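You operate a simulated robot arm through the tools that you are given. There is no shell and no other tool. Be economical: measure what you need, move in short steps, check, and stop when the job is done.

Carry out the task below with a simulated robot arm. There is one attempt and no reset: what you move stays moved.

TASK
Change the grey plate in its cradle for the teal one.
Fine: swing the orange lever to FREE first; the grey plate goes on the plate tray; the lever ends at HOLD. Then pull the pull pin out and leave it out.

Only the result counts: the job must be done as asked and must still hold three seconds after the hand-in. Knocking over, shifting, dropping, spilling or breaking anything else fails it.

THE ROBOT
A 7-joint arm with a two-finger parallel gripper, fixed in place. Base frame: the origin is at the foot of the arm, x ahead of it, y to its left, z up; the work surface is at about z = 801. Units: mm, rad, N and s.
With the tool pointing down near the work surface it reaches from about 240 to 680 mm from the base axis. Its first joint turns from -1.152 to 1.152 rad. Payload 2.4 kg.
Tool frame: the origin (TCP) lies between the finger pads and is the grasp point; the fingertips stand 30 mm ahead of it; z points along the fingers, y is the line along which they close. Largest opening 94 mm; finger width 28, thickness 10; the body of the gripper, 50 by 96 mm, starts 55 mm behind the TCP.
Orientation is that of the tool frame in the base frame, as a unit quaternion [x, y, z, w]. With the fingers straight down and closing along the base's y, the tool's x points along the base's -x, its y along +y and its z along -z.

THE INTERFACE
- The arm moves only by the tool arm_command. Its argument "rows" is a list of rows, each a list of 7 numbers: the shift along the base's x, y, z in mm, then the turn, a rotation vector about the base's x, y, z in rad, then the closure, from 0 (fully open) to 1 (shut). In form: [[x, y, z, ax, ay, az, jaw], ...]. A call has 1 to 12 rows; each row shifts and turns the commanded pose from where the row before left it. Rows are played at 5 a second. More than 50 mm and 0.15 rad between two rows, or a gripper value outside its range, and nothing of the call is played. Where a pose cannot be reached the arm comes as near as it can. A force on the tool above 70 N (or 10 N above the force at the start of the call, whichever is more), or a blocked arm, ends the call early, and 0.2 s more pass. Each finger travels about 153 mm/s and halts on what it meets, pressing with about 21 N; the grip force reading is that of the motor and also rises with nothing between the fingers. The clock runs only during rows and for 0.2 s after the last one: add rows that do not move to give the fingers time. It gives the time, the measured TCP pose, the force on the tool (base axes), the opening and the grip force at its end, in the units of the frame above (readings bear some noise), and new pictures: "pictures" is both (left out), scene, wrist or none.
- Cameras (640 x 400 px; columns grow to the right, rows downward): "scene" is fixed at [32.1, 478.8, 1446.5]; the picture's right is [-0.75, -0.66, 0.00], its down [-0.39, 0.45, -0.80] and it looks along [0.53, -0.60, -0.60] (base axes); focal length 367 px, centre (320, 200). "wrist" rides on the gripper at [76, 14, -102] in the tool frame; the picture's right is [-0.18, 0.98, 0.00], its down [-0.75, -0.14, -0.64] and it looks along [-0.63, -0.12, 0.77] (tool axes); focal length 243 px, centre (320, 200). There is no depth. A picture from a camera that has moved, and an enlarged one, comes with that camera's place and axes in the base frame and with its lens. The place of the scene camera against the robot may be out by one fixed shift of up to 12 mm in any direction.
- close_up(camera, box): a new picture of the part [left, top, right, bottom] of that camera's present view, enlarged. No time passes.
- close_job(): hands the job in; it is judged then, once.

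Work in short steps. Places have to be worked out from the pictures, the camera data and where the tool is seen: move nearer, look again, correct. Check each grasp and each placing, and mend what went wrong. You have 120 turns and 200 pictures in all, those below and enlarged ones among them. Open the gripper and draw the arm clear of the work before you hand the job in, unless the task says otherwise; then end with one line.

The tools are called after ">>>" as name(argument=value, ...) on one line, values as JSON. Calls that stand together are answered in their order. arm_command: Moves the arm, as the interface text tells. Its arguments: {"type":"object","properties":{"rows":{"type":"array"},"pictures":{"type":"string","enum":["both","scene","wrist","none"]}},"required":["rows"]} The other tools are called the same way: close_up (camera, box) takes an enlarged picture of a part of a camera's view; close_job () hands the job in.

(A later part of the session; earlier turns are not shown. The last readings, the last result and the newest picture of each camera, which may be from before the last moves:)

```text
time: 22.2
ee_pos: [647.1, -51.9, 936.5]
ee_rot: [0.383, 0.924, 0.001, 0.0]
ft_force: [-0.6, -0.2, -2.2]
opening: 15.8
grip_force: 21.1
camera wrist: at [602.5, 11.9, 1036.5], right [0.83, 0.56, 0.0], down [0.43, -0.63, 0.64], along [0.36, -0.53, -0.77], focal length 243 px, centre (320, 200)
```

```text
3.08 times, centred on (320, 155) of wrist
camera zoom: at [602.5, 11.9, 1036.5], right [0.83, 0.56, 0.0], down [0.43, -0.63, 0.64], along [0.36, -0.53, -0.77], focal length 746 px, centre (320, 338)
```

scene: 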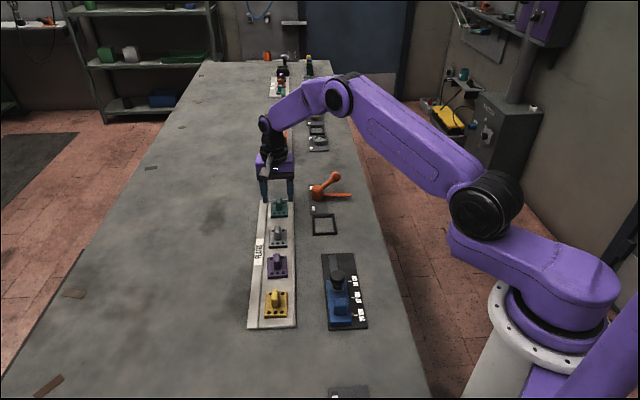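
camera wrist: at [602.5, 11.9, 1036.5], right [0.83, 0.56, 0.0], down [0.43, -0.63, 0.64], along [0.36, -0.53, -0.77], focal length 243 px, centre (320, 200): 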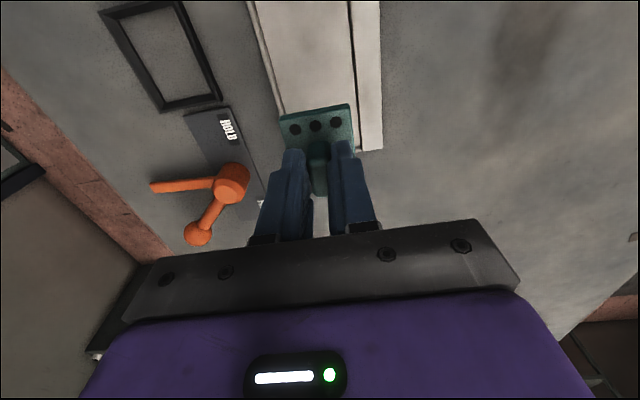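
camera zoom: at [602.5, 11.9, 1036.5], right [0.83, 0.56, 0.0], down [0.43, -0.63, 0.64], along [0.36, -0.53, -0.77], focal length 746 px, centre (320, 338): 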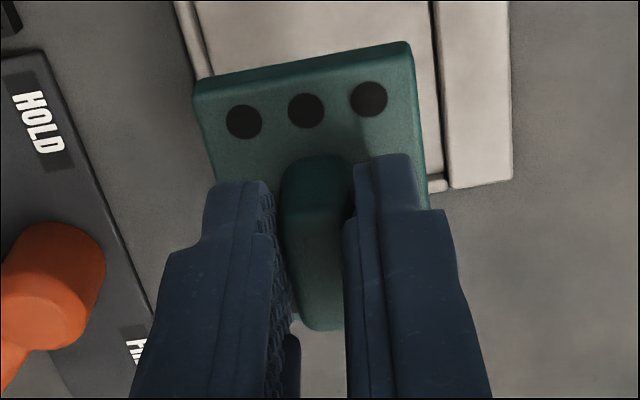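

Secure and square. Carrying it above the cradle, target ≈ (513.7,-90) given teal sits ~4 mm further along in the jaws than grey did.

>>> arm_command(rows=[[-33, -9.5, 0, 0, 0, 0, 1], [-33, -9.5, 0, 0, 0, 0, 1], [-34, -9.5, 0, 0, 0, 0, 1], [-33.4, -9.4, 0, 0, 0, 0, 1], [0, 0, -30, 0, 0, 0, 1], [0, 0, 0, 0, 0, 0, 1]])

>>> close_up(camera="scene", box=[270, 170, 370, 250])

>>> close_up(camera="wrist", box=[240, 60, 400, 190])

```text
time: 23.6
ee_pos: [512.3, -89.2, 904.3]
ee_rot: [0.383, 0.924, 0.001, 0.0]
ft_force: [0.7, 1.3, -2.8]
opening: 15.8
grip_force: 21.3
camera wrist: at [468.7, -24.6, 1005.5], right [0.83, 0.56, 0.0], down [0.43, -0.63, 0.64], along [0.36, -0.53, -0.77], focal length 243 px, centre (320, 200)
```

scene: 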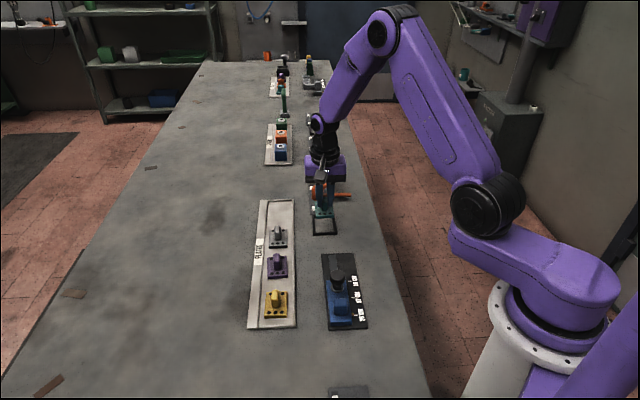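
wrist: 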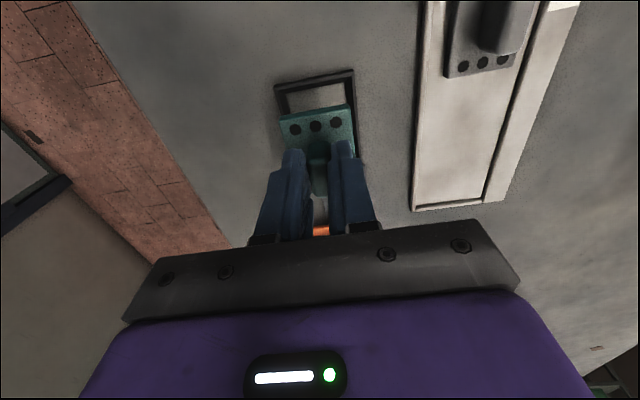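

```text
5.00 times, centred on (320, 210) of scene
camera zoom: at [32.1, 478.8, 1446.5], right [-0.75, -0.66, 0.0], down [-0.39, 0.45, -0.8], along [0.53, -0.6, -0.6], focal length 1834 px, centre (320, 150)
```

zoom: 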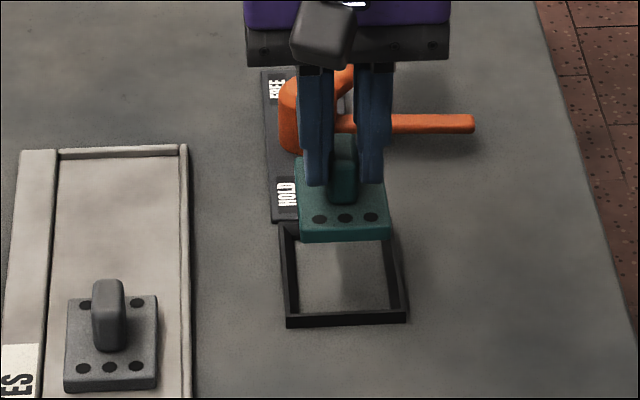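

```text
3.08 times, centred on (320, 125) of wrist
camera zoom: at [468.7, -24.6, 1005.5], right [0.83, 0.56, 0.0], down [0.43, -0.63, 0.64], along [0.36, -0.53, -0.77], focal length 746 px, centre (320, 431)
```

zoom: 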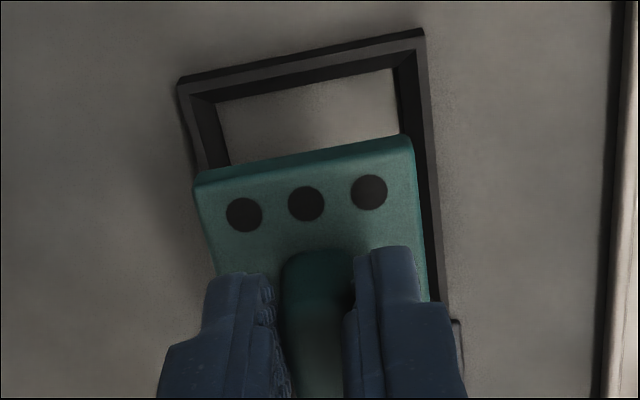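

The plate is near the cradle but clearance is only ~1 mm a side, so I'll lower to just above the rim and recheck where parallax is small.

>>> arm_command(rows=[[0, 0, -15, 0, 0, 0, 1], [0, 0, -12, 0, 0, 0, 1], [0, 0, -4, 0, 0, 0, 1], [0, 0, 0, 0, 0, 0, 1]], pictures="none")

>>> close_up(camera="scene", box=[290, 190, 360, 245])

>>> close_up(camera="wrist", box=[250, 70, 390, 180])

```text
time: 24.6
ee_pos: [510.5, -90.5, 872.2]
ee_rot: [0.383, 0.924, 0.0, 0.0]
ft_force: [0.1, -0.4, -2.4]
opening: 15.7
grip_force: 20.9
```

```text
7.27 times, centred on (325, 218) of scene
camera zoom: at [32.1, 478.8, 1446.5], right [-0.75, -0.66, 0.0], down [-0.39, 0.45, -0.8], along [0.53, -0.6, -0.6], focal length 2668 px, centre (284, 73)
```

zoom: 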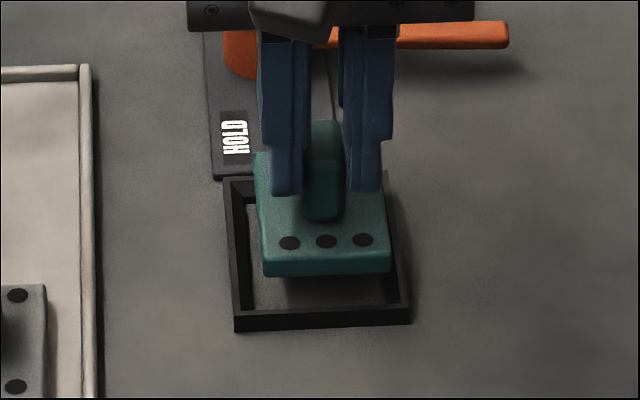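

```text
3.64 times, centred on (320, 125) of wrist
camera zoom: at [467.0, -26.3, 973.7], right [0.83, 0.56, 0.0], down [0.43, -0.63, 0.64], along [0.36, -0.53, -0.77], focal length 882 px, centre (320, 473)
```

zoom: 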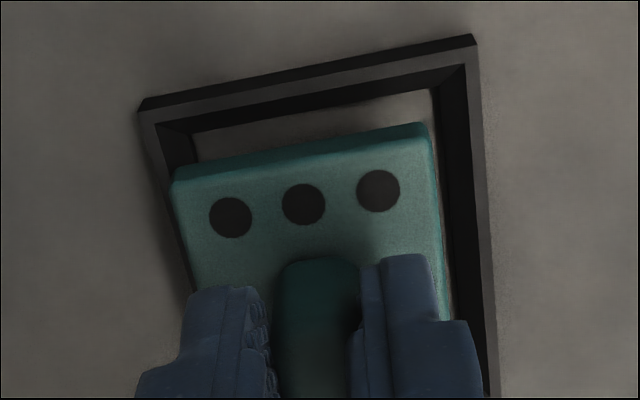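

The plate sits ~2.6 mm off across the cradle (toward −x,−y) and ~1 mm toward the camera. Correcting and then lowering gently while watching force.

>>> arm_command(rows=[[2.7, 1.0, 0, 0, 0, 0, 1], [0, 0, 0, 0, 0, 0, 1], [0, 0, -2, 0, 0, 0, 1], [0, 0, -2, 0, 0, 0, 1]], pictures="none")

>>> close_up(camera="scene", box=[290, 190, 360, 245])

>>> close_up(camera="wrist", box=[250, 70, 390, 180])

```text
time: 25.6
ee_pos: [514.5, -88.9, 869.2]
ee_rot: [0.382, 0.924, 0.0, 0.0]
ft_force: [0.0, -0.4, -1.5]
opening: 15.5
grip_force: 20.8
```

```text
7.27 times, centred on (325, 218) of scene
camera zoom: at [32.1, 478.8, 1446.5], right [-0.75, -0.66, 0.0], down [-0.39, 0.45, -0.8], along [0.53, -0.6, -0.6], focal length 2668 px, centre (284, 73)
```

zoom: 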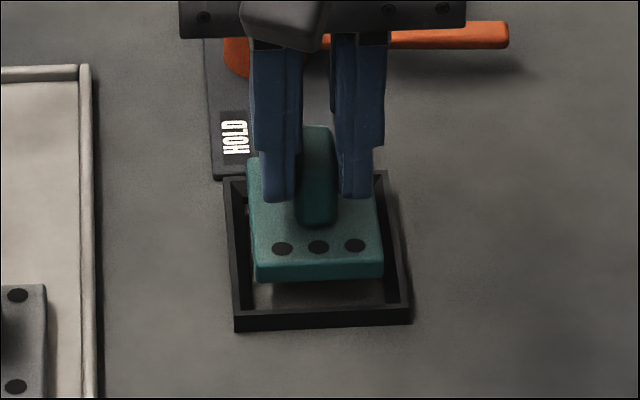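

```text
3.64 times, centred on (320, 125) of wrist
camera zoom: at [469.8, -25.5, 970.0], right [0.83, 0.56, 0.0], down [0.43, -0.63, 0.64], along [0.36, -0.53, -0.77], focal length 882 px, centre (320, 473)
```

zoom: 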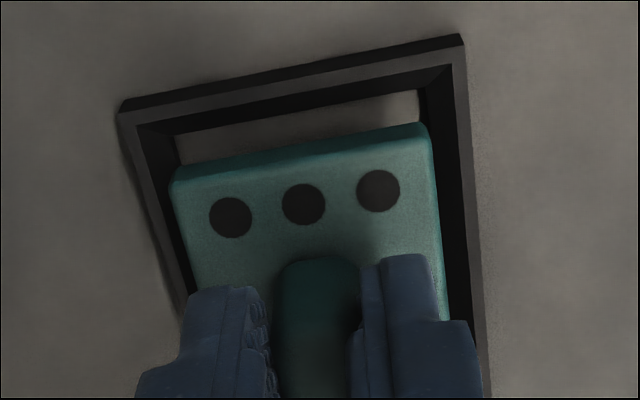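

Now centred within about 0.5 mm with ~1 mm gap at the near wall. Lowering in small steps.

>>> arm_command(rows=[[-0.2, -0.2, -2, 0, 0, 0, 1], [0, 0, -2, 0, 0, 0, 1], [0, 0, -2, 0, 0, 0, 1], [0, 0, -2, 0, 0, 0, 1]], pictures="none")

>>> close_up(camera="scene", box=[290, 190, 360, 245])

>>> close_up(camera="wrist", box=[250, 70, 390, 180])

```text
time: 26.6
ee_pos: [513.0, -89.8, 860.8]
ee_rot: [0.383, 0.924, 0.0, 0.0]
ft_force: [-1.0, -0.9, -2.4]
opening: 15.7
grip_force: 21.6
```

```text
7.27 times, centred on (325, 218) of scene
camera zoom: at [32.1, 478.8, 1446.5], right [-0.75, -0.66, 0.0], down [-0.39, 0.45, -0.8], along [0.53, -0.6, -0.6], focal length 2668 px, centre (284, 73)
```

zoom: 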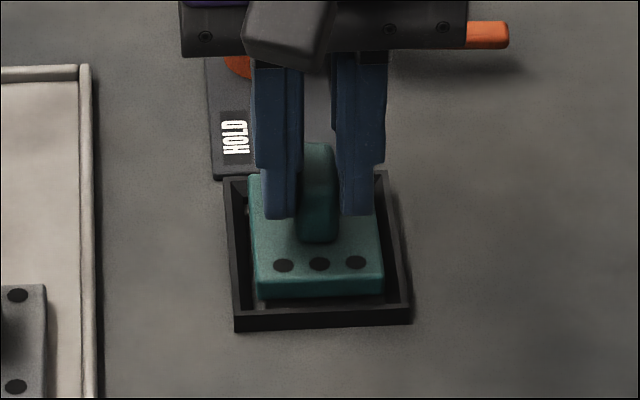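

```text
3.64 times, centred on (320, 125) of wrist
camera zoom: at [469.2, -25.4, 962.6], right [0.83, 0.56, 0.0], down [0.43, -0.63, 0.64], along [0.36, -0.53, -0.77], focal length 882 px, centre (320, 473)
```

zoom: 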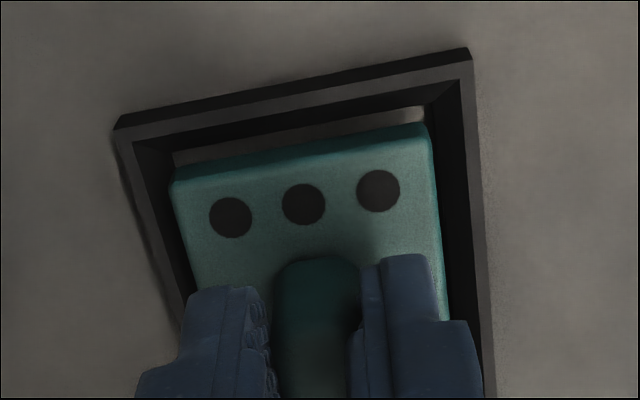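

Inside the rim without contact. Lowering to seat.

>>> arm_command(rows=[[0, 0, -2, 0, 0, 0, 1], [0, 0, -1.5, 0, 0, 0, 1], [0, 0, -1.5, 0, 0, 0, 1]], pictures="none")

>>> close_up(camera="scene", box=[290, 190, 360, 245])

```text
time: 27.4
ee_pos: [513.3, -90.5, 856.5]
ee_rot: [0.383, 0.924, 0.0, 0.0]
ft_force: [-0.1, 0.0, -2.2]
opening: 15.9
grip_force: 20.7
```

```text
7.27 times, centred on (325, 218) of scene
camera zoom: at [32.1, 478.8, 1446.5], right [-0.75, -0.66, 0.0], down [-0.39, 0.45, -0.8], along [0.53, -0.6, -0.6], focal length 2668 px, centre (284, 73)
```

zoom: 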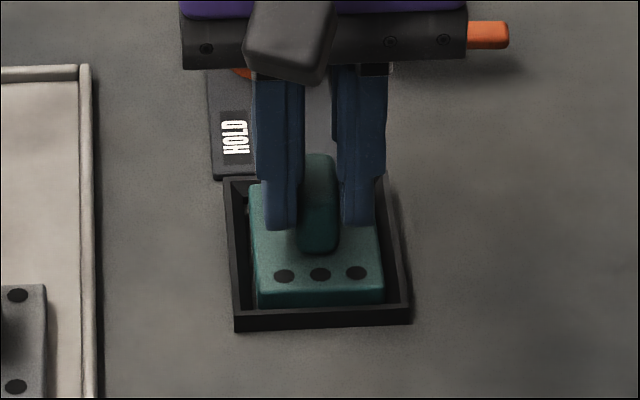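

>>> arm_command(rows=[[0, 0, -1.5, 0, 0, 0, 1], [0, 0, -1, 0, 0, 0, 1], [0, 0, 0, 0, 0, 0, 1]], pictures="none")

```text
time: 28.2
ee_pos: [512.7, -90.6, 853.8]
ee_rot: [0.383, 0.924, -0.001, 0.0]
ft_force: [-2.7, -0.7, 14.5]
opening: 15.7
grip_force: 20.7
```

The plate is down (Fz +14.5 N). Releasing and rising.

>>> arm_command(rows=[[0, 0, 1, 0, 0, 0, 1], [0, 0, 0, 0, 0, 0, 0.7], [0, 0, 0, 0, 0, 0, 0.4], [0, 0, 0, 0, 0, 0, 0.4], [0, 0, 15, 0, 0, 0, 0.4], [0, 0, 40, 0, 0, 0, 0.4], [0, 0, 40, 0, 0, 0, 0.4]])

>>> close_up(camera="scene", box=[290, 190, 360, 245])

>>> close_up(camera="wrist", box=[250, 20, 410, 150])

```text
time: 29.8
ee_pos: [515.1, -88.4, 949.6]
ee_rot: [0.383, 0.924, 0.0, 0.0]
ft_force: [0.3, 0.3, -0.9]
opening: 56.5
grip_force: 0.2
camera wrist: at [471.6, -24.6, 1051.0], right [0.83, 0.56, 0.0], down [0.43, -0.63, 0.64], along [0.36, -0.53, -0.77], focal length 243 px, centre (320, 200)
```

scene: 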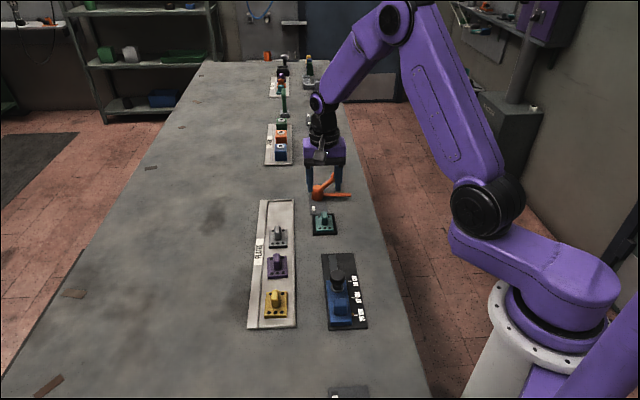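
wrist: 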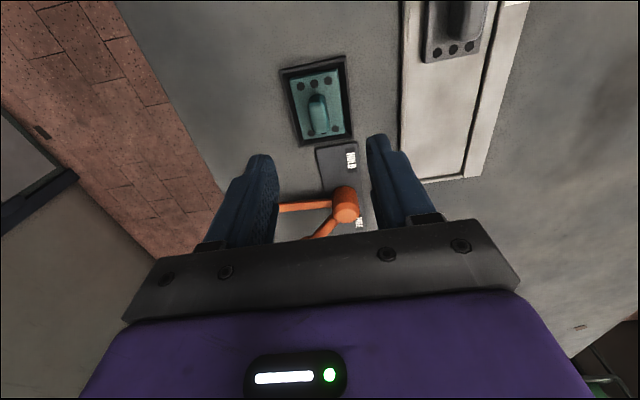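

```text
7.27 times, centred on (325, 218) of scene
camera zoom: at [32.0, 478.8, 1446.5], right [-0.75, -0.66, 0.0], down [-0.39, 0.45, -0.8], along [0.53, -0.6, -0.6], focal length 2668 px, centre (284, 73)
```

zoom: 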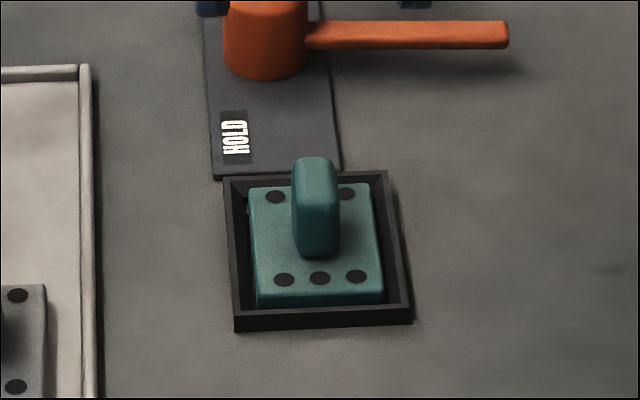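

```text
3.08 times, centred on (330, 85) of wrist
camera zoom: at [471.6, -24.6, 1051.0], right [0.83, 0.56, 0.0], down [0.43, -0.63, 0.64], along [0.36, -0.53, -0.77], focal length 746 px, centre (289, 554)
```

zoom: 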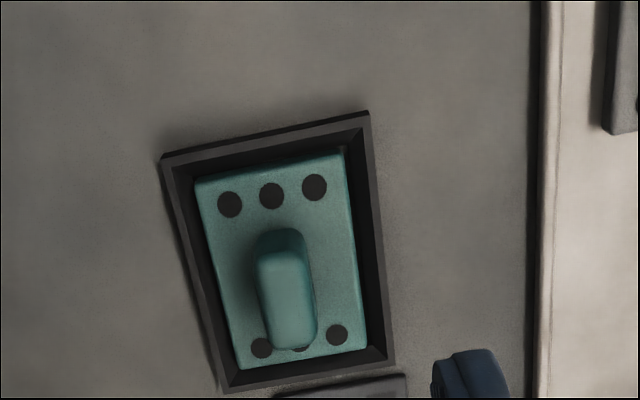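

Teal is seated flat in the cradle. Next the lever: I rotate the tool back (+135°) and move above the ball at ≈ (604,-244).

>>> arm_command(rows=[[5.2, -9.2, 0, 0, 0, 0.1388, 0.3], [5.2, -9.2, 0, 0, 0, 0.1388, 0.3], [5.2, -9.2, 0, 0, 0, 0.1388, 0.3], [5.2, -9.2, 0, 0, 0, 0.1388, 0.3], [5.2, -9.2, 0, 0, 0, 0.1388, 0.3], [5.2, -9.2, 0, 0, 0, 0.1388, 0.3], [5.2, -9.2, 0, 0, 0, 0.1388, 0.3], [5.2, -9.2, 0, 0, 0, 0.1388, 0.3], [5.2, -9.2, 0, 0, 0, 0.1388, 0.3]], pictures="none")

>>> arm_command(rows=[[5.2, -9.2, 0, 0, 0, 0.1388, 0.3], [5.2, -9.2, 0, 0, 0, 0.1388, 0.3], [5.2, -9.2, 0, 0, 0, 0.1388, 0.3], [5.2, -9.2, 0, 0, 0, 0.1388, 0.3], [5.2, -9.2, 0, 0, 0, 0.1388, 0.3], [5.2, -9.2, 0, 0, 0, 0.1388, 0.3], [5.2, -9.2, 0, 0, 0, 0.1388, 0.3], [5.2, -9.2, 0, 0, 0, 0.1388, 0.3]], pictures="both")

```text
time: 31.8
ee_pos: [559.8, -172.3, 949.2]
ee_rot: [-0.231, 0.973, 0.0, 0.0]
ft_force: [0.6, 0.0, 0.0]
opening: 65.8
grip_force: 0.0
```

```text
time: 33.6
ee_pos: [602.6, -246.0, 949.4]
ee_rot: [0.708, -0.706, 0.0, 0.0]
ft_force: [-0.8, 0.1, 0.4]
opening: 65.8
grip_force: 0.0
camera wrist: at [587.6, -322.1, 1050.7], right [-0.98, 0.18, 0.0], down [0.14, 0.75, 0.64], along [0.11, 0.63, -0.77], focal length 243 px, centre (320, 200)
```

scene: 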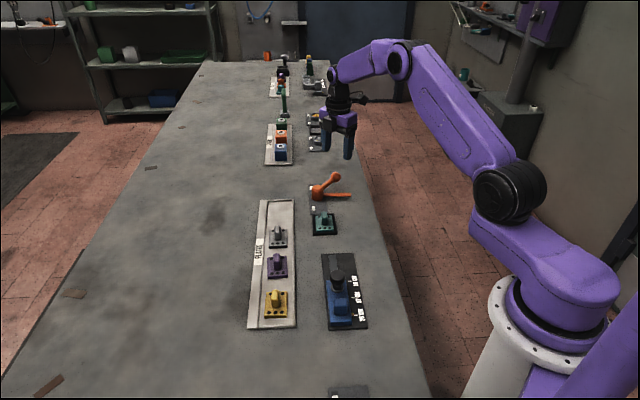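
wrist: 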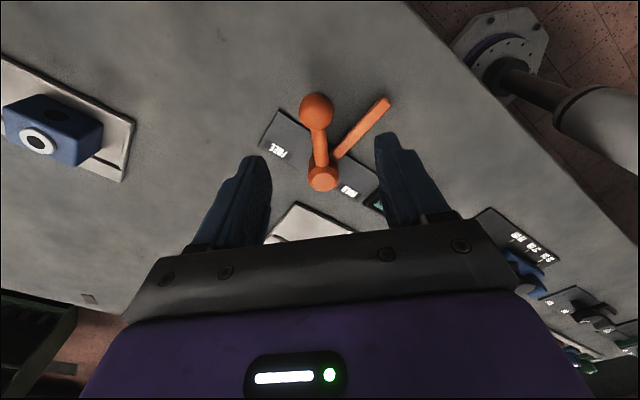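

Ball at ≈ (604,-247). Narrowing the jaws slightly (to clear the tongue) and descending around the ball.

>>> arm_command(rows=[[2, -3, -45, 0, 0, 0, 0.45], [0, 0, -40, 0, 0, 0, 0.45], [0, 0, -12, 0, 0, 0, 0.45]], pictures="wrist")

>>> close_up(camera="scene", box=[290, 160, 370, 230])

```text
time: 34.4
ee_pos: [604.3, -246.5, 851.8]
ee_rot: [0.708, -0.706, -0.001, 0.001]
ft_force: [-0.1, -0.1, -0.4]
opening: 51.8
grip_force: 0.0
camera wrist: at [589.7, -322.3, 953.0], right [-0.98, 0.18, 0.0], down [0.14, 0.75, 0.64], along [0.12, 0.63, -0.77], focal length 243 px, centre (320, 200)
```

wrist: 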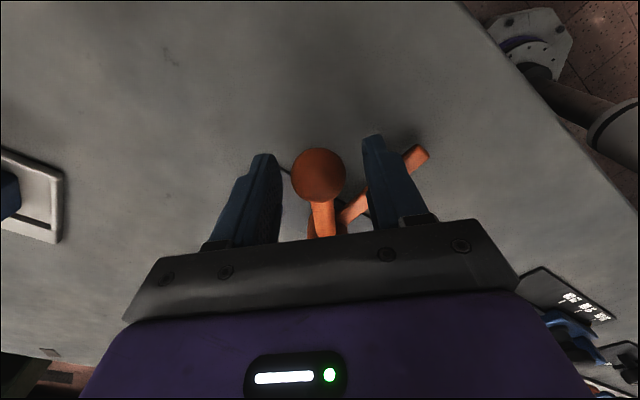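

```text
5.71 times, centred on (330, 195) of scene
camera zoom: at [32.1, 478.8, 1446.5], right [-0.75, -0.66, 0.0], down [-0.39, 0.45, -0.8], along [0.53, -0.6, -0.6], focal length 2096 px, centre (263, 229)
```

zoom: 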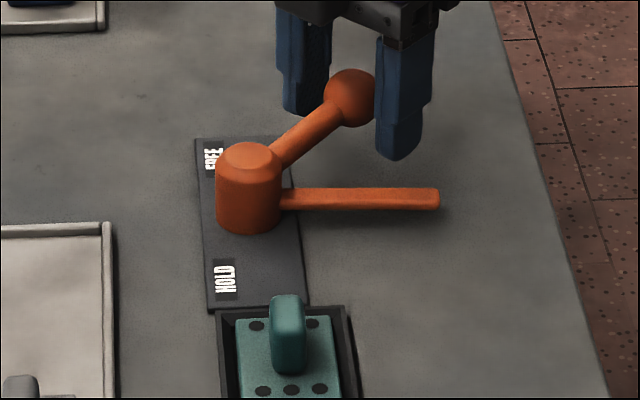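

Ball straddled. Swinging it back clockwise in a matching arc.

>>> arm_command(rows=[[-6, 0, 0, 0, 0, 0, 0.45], [-6, 0, 0, 0, 0, 0, 0.45], [-10.3, 2.5, 0, 0, 0, -0.14, 0.45], [-9.8, 4, 0, 0, 0, -0.14, 0.45], [-9.2, 5.3, 0, 0, 0, -0.14, 0.45], [-8.3, 6.5, 0, 0, 0, -0.14, 0.45]], pictures="wrist")

>>> close_up(camera="scene", box=[290, 160, 370, 230])

```text
time: 35.8
ee_pos: [553.5, -229.7, 852.2]
ee_rot: [-0.483, 0.876, 0.0, 0.0]
ft_force: [0.6, 0.2, 0.7]
opening: 52.1
grip_force: 0.2
camera wrist: at [500.9, -286.3, 954.0], right [-0.73, 0.68, 0.0], down [0.52, 0.56, 0.64], along [0.44, 0.47, -0.77], focal length 243 px, centre (320, 200)
```

wrist: 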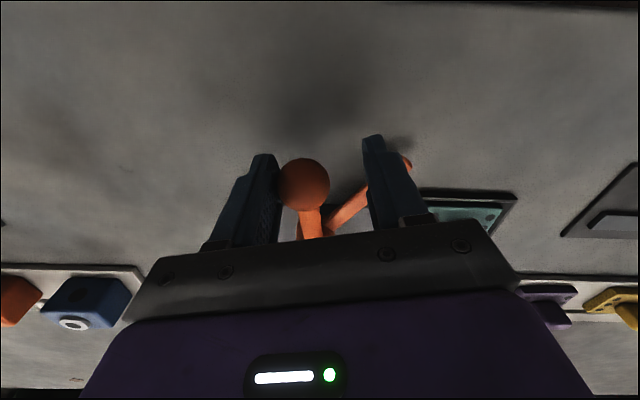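

```text
5.71 times, centred on (330, 195) of scene
camera zoom: at [32.1, 478.8, 1446.5], right [-0.75, -0.66, 0.0], down [-0.39, 0.45, -0.8], along [0.53, -0.6, -0.6], focal length 2096 px, centre (263, 229)
```

zoom: 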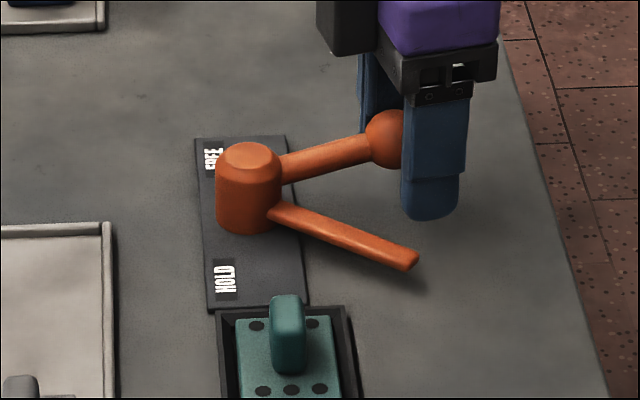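

Tracking well. Continuing.

>>> arm_command(rows=[[-7.3, 7.7, 0, 0, 0, -0.14, 0.45], [-6.2, 8.6, 0, 0, 0, -0.14, 0.45], [-5, 9.3, 0, 0, 0, -0.14, 0.45]], pictures="wrist")

>>> close_up(camera="scene", box=[290, 160, 370, 230])

```text
time: 36.6
ee_pos: [536.9, -205.3, 853.0]
ee_rot: [-0.29, 0.957, 0.0, 0.0]
ft_force: [0.9, -1.5, 0.6]
opening: 52.9
grip_force: 1.3
camera wrist: at [465.0, -235.1, 953.5], right [-0.39, 0.92, 0.0], down [0.7, 0.3, 0.64], along [0.59, 0.25, -0.77], focal length 243 px, centre (320, 200)
```

wrist: 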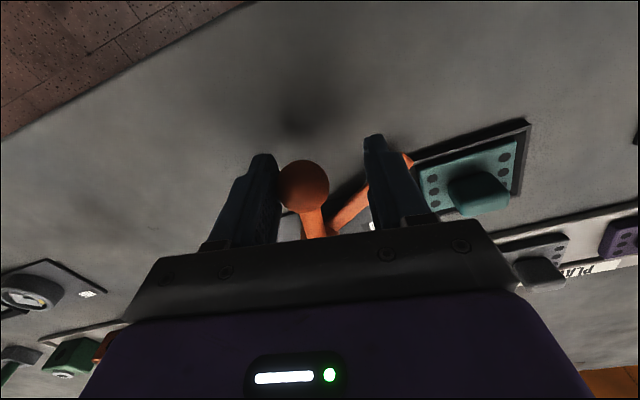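

```text
5.71 times, centred on (330, 195) of scene
camera zoom: at [32.1, 478.7, 1446.6], right [-0.75, -0.66, 0.0], down [-0.39, 0.45, -0.8], along [0.53, -0.6, -0.6], focal length 2096 px, centre (263, 229)
```

zoom: 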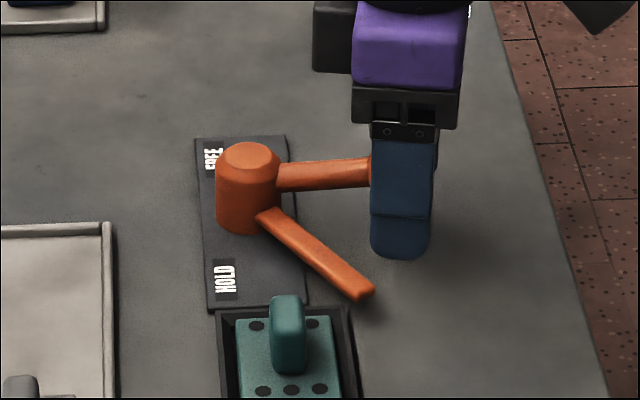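

>>> arm_command(rows=[[-3.6, 9.9, 0, 0, 0, -0.14, 0.45], [-2.2, 10.3, 0, 0, 0, -0.14, 0.45]], pictures="wrist")

>>> close_up(camera="scene", box=[290, 160, 370, 230])

```text
time: 37.2
ee_pos: [529.9, -184.0, 850.7]
ee_rot: [-0.155, 0.988, 0.0, -0.001]
ft_force: [-0.1, -0.3, -0.2]
opening: 51.7
grip_force: 0.0
camera wrist: at [453.0, -193.5, 952.3], right [-0.13, 0.99, 0.0], down [0.76, 0.1, 0.64], along [0.64, 0.08, -0.77], focal length 243 px, centre (320, 200)
```

wrist: 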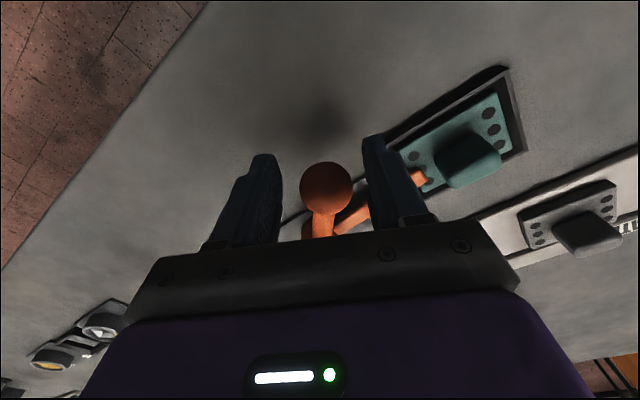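

```text
5.71 times, centred on (330, 195) of scene
camera zoom: at [32.1, 478.8, 1446.5], right [-0.75, -0.66, 0.0], down [-0.39, 0.45, -0.8], along [0.53, -0.6, -0.6], focal length 2096 px, centre (263, 229)
```

zoom: 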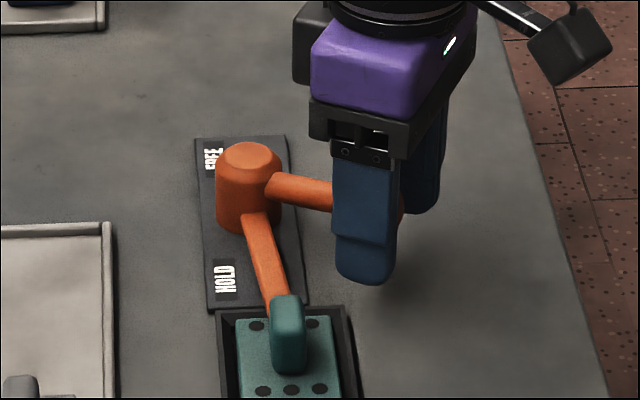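

The lever has coasted ahead to about HOLD. I'll nudge gently to be sure it's at its stop.

>>> arm_command(rows=[[-0.8, 8, 0, 0, 0, -0.1, 0.45], [0, 4, 0, 0, 0, 0, 0.45], [0, 3, 0, 0, 0, 0, 0.45]], pictures="wrist")

>>> close_up(camera="scene", box=[290, 160, 370, 230])

```text
time: 38.0
ee_pos: [530.4, -169.4, 850.8]
ee_rot: [-0.106, 0.994, 0.0, 0.0]
ft_force: [-1.4, -1.6, 0.2]
opening: 52.6
grip_force: 1.0
camera wrist: at [452.3, -171.5, 953.0], right [-0.03, 1.0, 0.0], down [0.77, 0.02, 0.64], along [0.64, 0.02, -0.77], focal length 243 px, centre (320, 200)
```

wrist: 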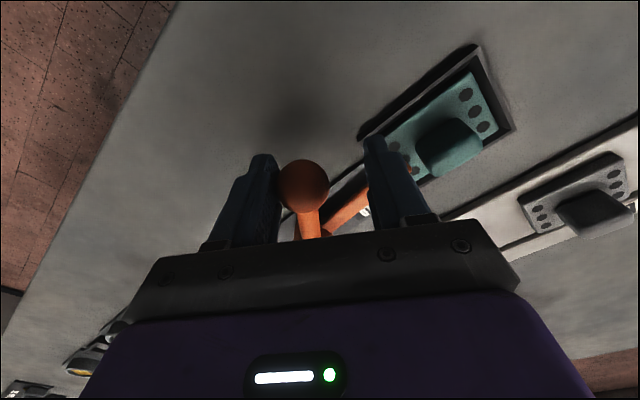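

```text
5.71 times, centred on (330, 195) of scene
camera zoom: at [32.1, 478.7, 1446.6], right [-0.75, -0.66, 0.0], down [-0.39, 0.45, -0.8], along [0.53, -0.6, -0.6], focal length 2096 px, centre (263, 229)
```

zoom: 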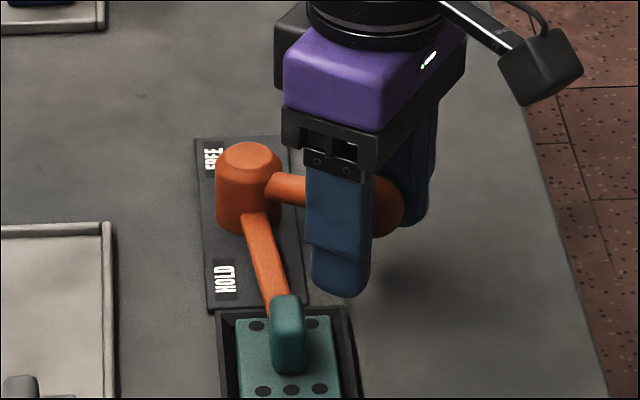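

>>> arm_command(rows=[[0, 3, 0, 0, 0, 0, 0.45], [0, 2, 0, 0, 0, 0, 0.45]], pictures="none")

>>> close_up(camera="scene", box=[290, 160, 370, 230])

```text
time: 38.6
ee_pos: [530.3, -166.1, 851.9]
ee_rot: [-0.106, 0.994, -0.001, 0.001]
ft_force: [-0.2, -11.8, -4.5]
opening: 58.4
grip_force: 6.3
```

```text
5.71 times, centred on (330, 195) of scene
camera zoom: at [32.1, 478.4, 1446.7], right [-0.75, -0.66, 0.0], down [-0.39, 0.45, -0.8], along [0.53, -0.6, -0.6], focal length 2096 px, centre (263, 229)
```

zoom: 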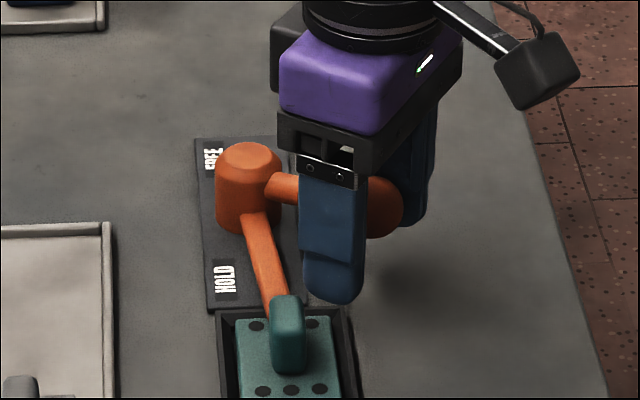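

The lever is firmly at its HOLD stop. Backing off and lifting, then heading to view the pin.

>>> arm_command(rows=[[0, -8, 0, 0, 0, 0, 0.4], [0, -8, 0, 0, 0, 0, 0.3], [0, 0, 40, 0, 0, 0, 0.3], [0, 0, 45, 0, 0, 0, 0.3], [-20, 10, 40, 0, 0, 0, 0.3]], pictures="wrist")

>>> close_up(camera="scene", box=[290, 160, 370, 230])

```text
time: 39.8
ee_pos: [511.9, -169.6, 976.4]
ee_rot: [-0.106, 0.994, -0.001, 0.0]
ft_force: [-0.8, -0.1, -0.4]
opening: 65.7
grip_force: 0.1
camera wrist: at [432.2, -172.5, 1077.8], right [-0.03, 1.0, 0.0], down [0.77, 0.02, 0.64], along [0.64, 0.02, -0.77], focal length 243 px, centre (320, 200)
```

wrist: 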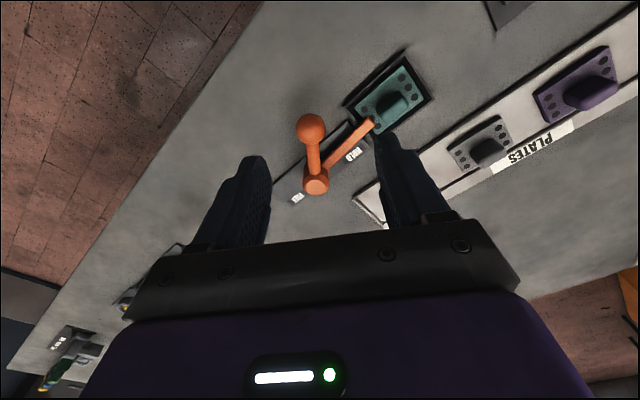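

```text
5.71 times, centred on (330, 195) of scene
camera zoom: at [32.1, 478.8, 1446.5], right [-0.75, -0.66, 0.0], down [-0.39, 0.45, -0.8], along [0.53, -0.6, -0.6], focal length 2096 px, centre (263, 229)
```

zoom: 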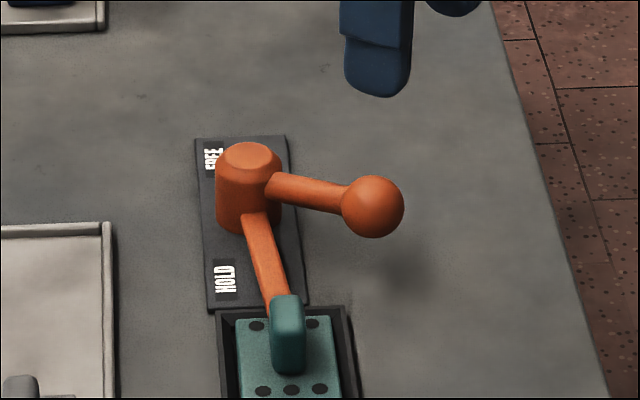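

Lever matches its original HOLD pose. Moving now to view the slider with the black knob.

>>> arm_command(rows=[[-21.4, 28.2, 5.4, 0, 0, -0.1, 0.2], [-21.4, 28.2, 5.4, 0, 0, -0.1, 0.2], [-21.4, 28.2, 5.4, 0, 0, -0.1, 0.2], [-21.4, 28.2, 5.4, 0, 0, -0.1, 0.2], [-21.4, 28.2, 5.4, 0, 0, -0.1, 0.2], [-21.4, 28.2, 5.4, 0, 0, -0.1, 0.2], [-21.4, 28.2, 5.4, 0, 0, -0.1, 0.2], [-21.4, 28.2, 5.4, 0, 0, -0.1, 0.2], [-21.4, 28.2, 5.4, 0, 0, -0.1, 0.2], [-21.4, 28.2, 5.4, 0, 0, -0.1, 0.2]])

>>> close_up(camera="scene", box=[300, 240, 400, 400])

```text
time: 42.0
ee_pos: [296.4, 112.6, 1030.6]
ee_rot: [0.384, 0.923, 0.0, 0.0]
ft_force: [-0.2, 0.6, -0.5]
opening: 74.9
grip_force: 0.1
camera wrist: at [251.6, 177.1, 1132.6], right [0.83, 0.56, 0.0], down [0.43, -0.63, 0.64], along [0.36, -0.53, -0.77], focal length 243 px, centre (320, 200)
```

scene: 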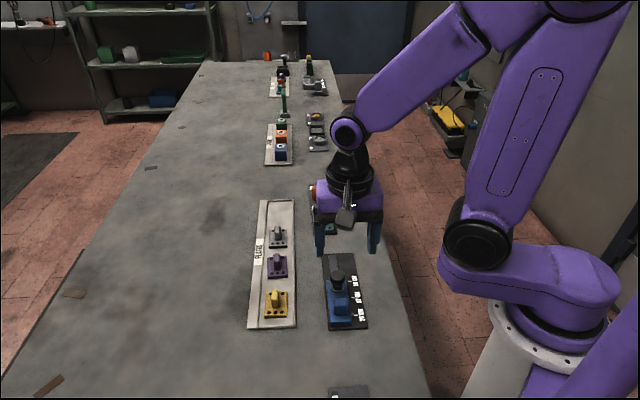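
wrist: 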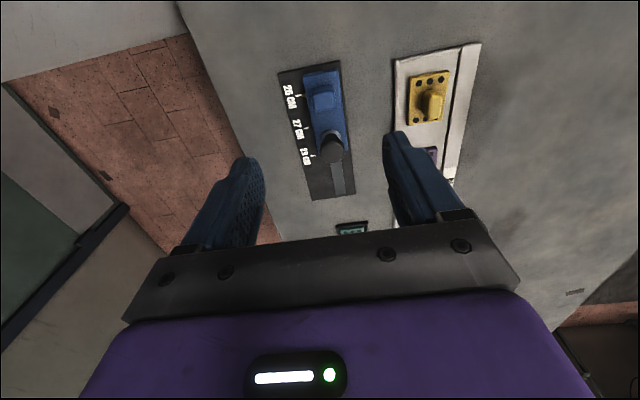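

```text
2.50 times, centred on (350, 320) of scene
camera zoom: at [32.1, 478.8, 1446.5], right [-0.75, -0.66, 0.0], down [-0.39, 0.45, -0.8], along [0.53, -0.6, -0.6], focal length 917 px, centre (245, -100)
```

zoom: 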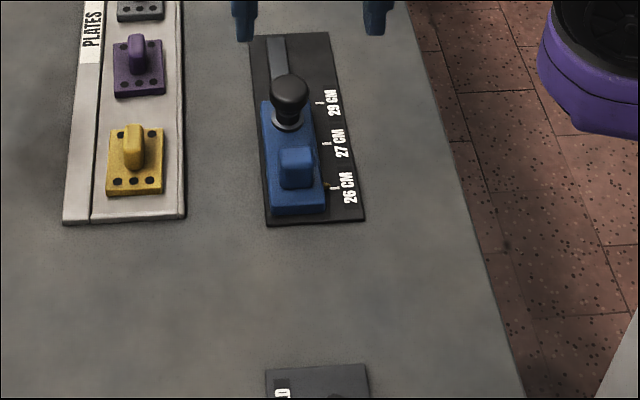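

The blue carriage has a black knobbed pin. Before assuming it's the pull pin, I'll check the remaining station at the near end.

>>> arm_command(rows=[[-27, 27, 0, 0, 0, 0, 0.2], [-27, 27, 0, 0, 0, 0, 0.2], [-27, 27, 0, 0, 0, 0, 0.2]], pictures="wrist")

>>> close_up(camera="wrist", box=[200, 0, 400, 125])

```text
time: 42.8
ee_pos: [222.1, 195.4, 1034.9]
ee_rot: [0.383, 0.924, 0.0, 0.0]
ft_force: [0.0, 0.5, 0.1]
opening: 75.1
grip_force: 0.1
out of reach, approached as far as the arm can: row 3
camera wrist: at [177.8, 260.4, 1136.6], right [0.83, 0.56, 0.0], down [0.43, -0.63, 0.64], along [0.36, -0.53, -0.77], focal length 243 px, centre (320, 200)
```

wrist: 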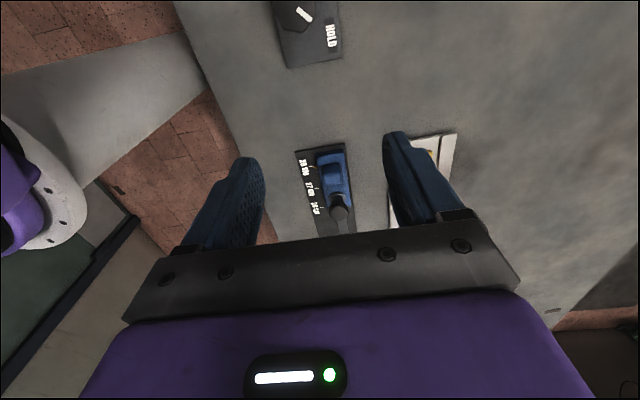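

```text
3.20 times, centred on (300, 62) of wrist
camera zoom: at [177.8, 260.4, 1136.6], right [0.83, 0.56, 0.0], down [0.43, -0.63, 0.64], along [0.36, -0.53, -0.77], focal length 776 px, centre (384, 640)
```

zoom: 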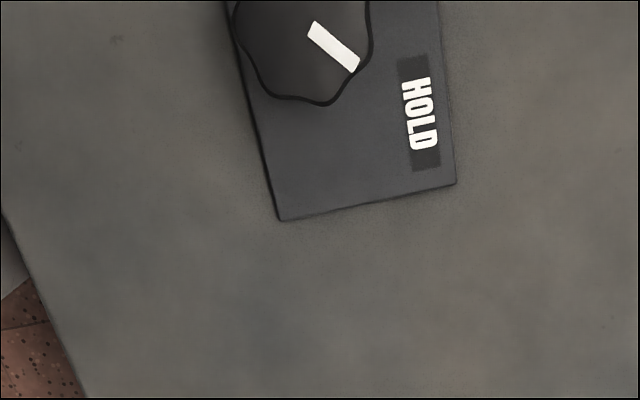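

That station is a rotary knob, so the pull pin is the black-knobbed pin on the blue carriage, at ≈ (348,60), knob about z 845. Moving above it.

>>> arm_command(rows=[[30, -32, -10, 0, 0, 0, 0.2], [30, -32, -20, 0, 0, 0, 0.2], [30, -32, -20, 0, 0, 0, 0.2], [30, -32, -20, 0, 0, 0, 0.2], [0, 0, -20, 0, 0, 0, 0.2]])

>>> close_up(camera="wrist", box=[240, 60, 420, 220])

>>> close_up(camera="scene", box=[300, 240, 390, 340])

```text
time: 44.0
ee_pos: [343.2, 70.0, 945.3]
ee_rot: [0.384, 0.923, 0.0, 0.0]
ft_force: [-0.1, 0.4, -0.7]
opening: 75.1
grip_force: 0.0
camera wrist: at [298.8, 134.6, 1047.8], right [0.83, 0.56, 0.0], down [0.43, -0.63, 0.64], along [0.36, -0.53, -0.77], focal length 243 px, centre (320, 200)
```

scene: 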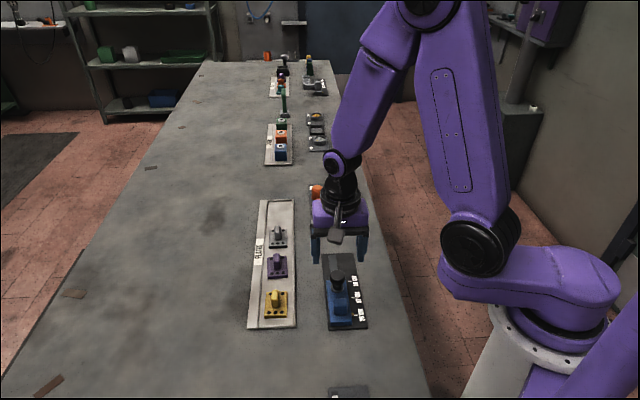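
wrist: 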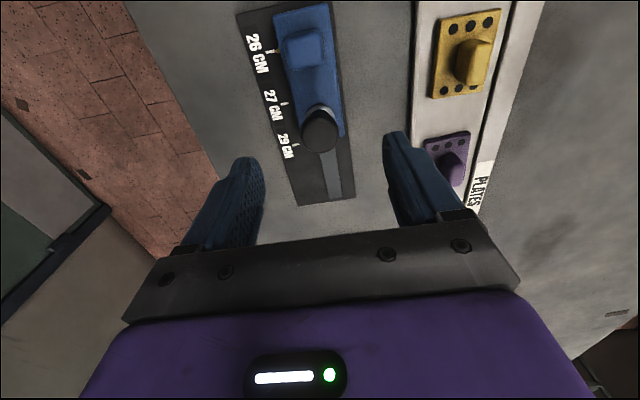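

```text
2.50 times, centred on (330, 140) of wrist
camera zoom: at [298.8, 134.6, 1047.8], right [0.83, 0.56, 0.0], down [0.43, -0.63, 0.64], along [0.36, -0.53, -0.77], focal length 606 px, centre (295, 350)
```

zoom: 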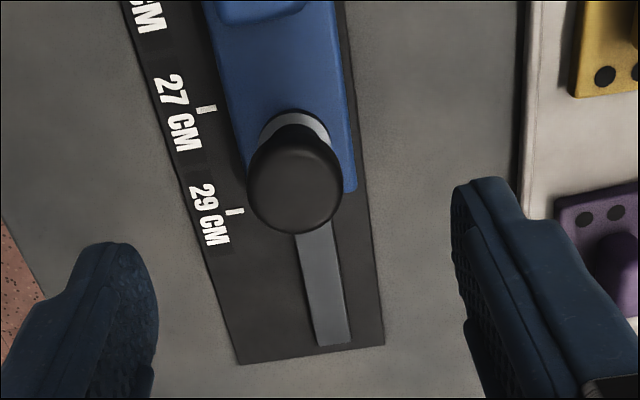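

```text
4.00 times, centred on (345, 290) of scene
camera zoom: at [32.1, 478.8, 1446.5], right [-0.75, -0.66, 0.0], down [-0.39, 0.45, -0.8], along [0.53, -0.6, -0.6], focal length 1467 px, centre (220, -160)
```

zoom: 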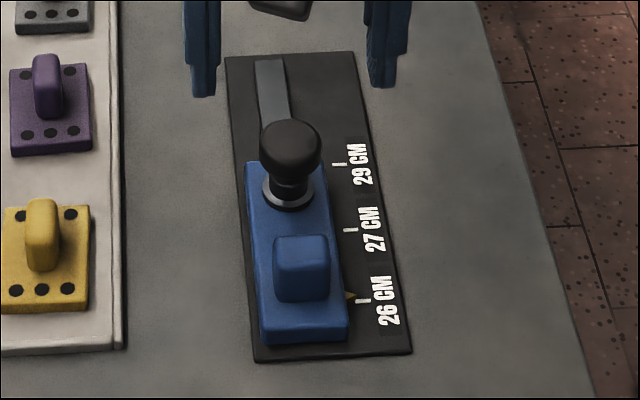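

The knob centre triangulates to ≈ (349,60,845), with the jaw closing line across the slide axis, so closing shouldn't push the carriage along. Approaching to just above it.

>>> arm_command(rows=[[5.8, -10, -10, 0, 0, 0, 0.2], [0, 0, -30, 0, 0, 0, 0.2], [0, 0, 0, 0, 0, 0, 0.2]], pictures="wrist")

>>> close_up(camera="scene", box=[300, 240, 390, 340])

```text
time: 44.8
ee_pos: [348.2, 59.8, 905.1]
ee_rot: [0.384, 0.923, 0.0, 0.001]
ft_force: [0.3, 0.1, 0.0]
opening: 75.4
grip_force: 0.0
camera wrist: at [303.3, 124.0, 1006.8], right [0.83, 0.56, 0.0], down [0.43, -0.63, 0.64], along [0.36, -0.53, -0.77], focal length 243 px, centre (320, 200)
```

wrist: 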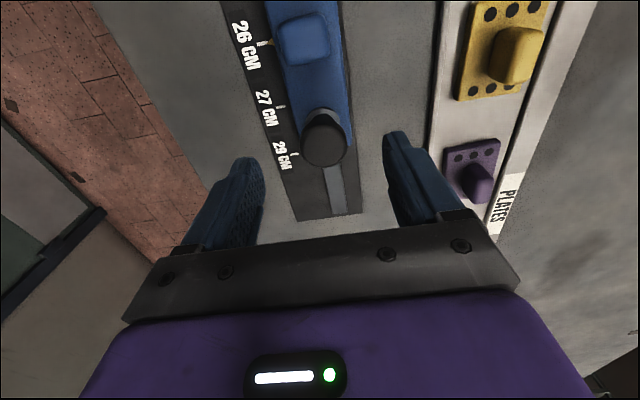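

```text
4.00 times, centred on (345, 290) of scene
camera zoom: at [32.1, 478.8, 1446.5], right [-0.75, -0.66, 0.0], down [-0.39, 0.45, -0.8], along [0.53, -0.6, -0.6], focal length 1467 px, centre (220, -160)
```

zoom: 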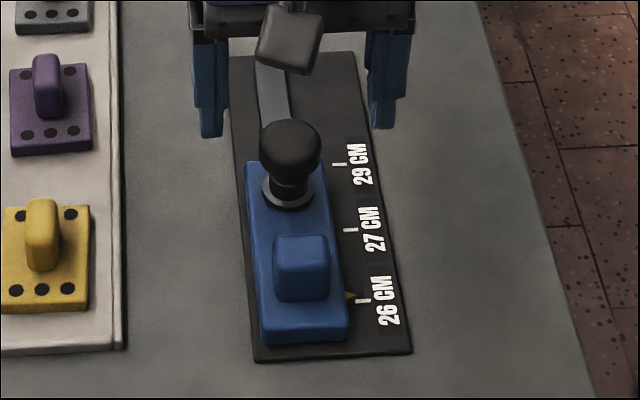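

Well centred. Descending to grip height (tips ~832, above the carriage body) with a light check.

>>> arm_command(rows=[[0, 1, -25, 0, 0, 0, 0.2], [0, 0, -12, 0, 0, 0, 0.2], [0, 0, -5, 0, 0, 0, 0.3]], pictures="wrist")

>>> close_up(camera="scene", box=[300, 240, 390, 340])

```text
time: 45.6
ee_pos: [349.3, 59.5, 863.2]
ee_rot: [0.383, 0.924, 0.0, 0.001]
ft_force: [-0.1, -0.5, 0.5]
opening: 65.6
grip_force: 0.1
camera wrist: at [304.9, 123.9, 965.2], right [0.83, 0.56, 0.0], down [0.43, -0.63, 0.64], along [0.36, -0.53, -0.77], focal length 243 px, centre (320, 200)
```

wrist: 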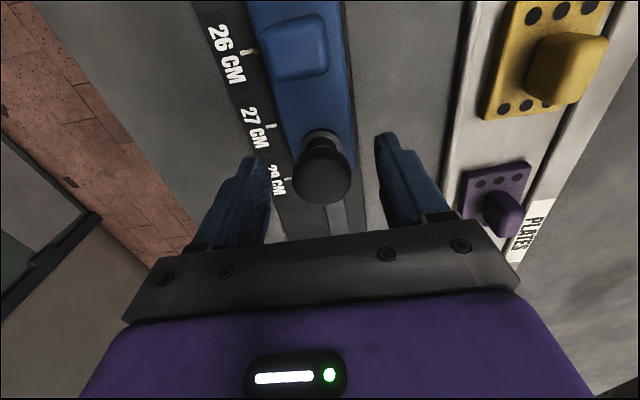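

```text
4.00 times, centred on (345, 290) of scene
camera zoom: at [32.1, 478.8, 1446.5], right [-0.75, -0.66, 0.0], down [-0.39, 0.45, -0.8], along [0.53, -0.6, -0.6], focal length 1467 px, centre (220, -160)
```

zoom: 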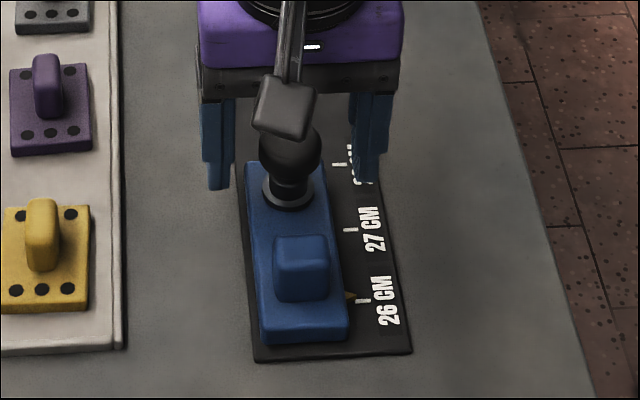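

Tips sit at the knob's underside, above the carriage. Closing.

>>> arm_command(rows=[[0, 0, 0, 0, 0, 0, 0.55], [0, 0, 0, 0, 0, 0, 0.8], [0, 0, 0, 0, 0, 0, 1], [0, 0, 0, 0, 0, 0, 1]], pictures="wrist")

>>> close_up(camera="scene", box=[300, 240, 390, 340])

```text
time: 46.6
ee_pos: [350.4, 60.5, 864.7]
ee_rot: [0.383, 0.924, 0.0, 0.001]
ft_force: [7.6, 7.8, -3.3]
opening: 31.5
grip_force: 45.0
camera wrist: at [305.4, 124.3, 965.3], right [0.83, 0.56, 0.0], down [0.43, -0.63, 0.64], along [0.36, -0.53, -0.77], focal length 243 px, centre (320, 200)
```

wrist: 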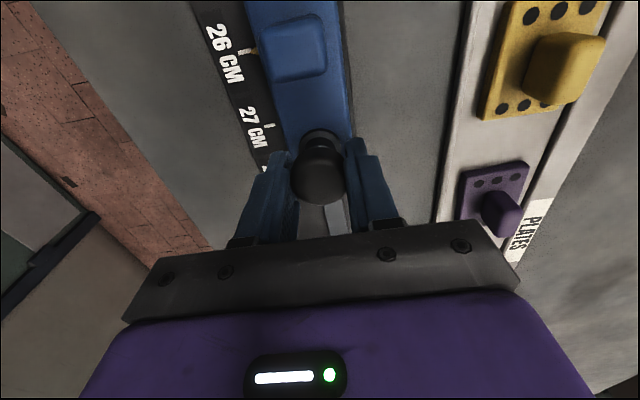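

```text
4.00 times, centred on (345, 290) of scene
camera zoom: at [32.3, 479.0, 1446.5], right [-0.75, -0.66, 0.0], down [-0.39, 0.45, -0.8], along [0.53, -0.6, -0.6], focal length 1467 px, centre (220, -160)
```

zoom: 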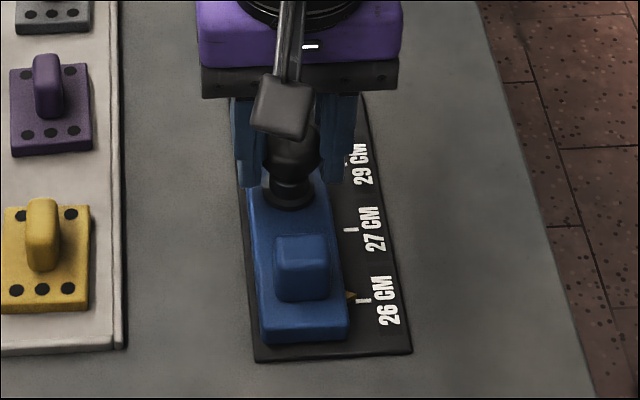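

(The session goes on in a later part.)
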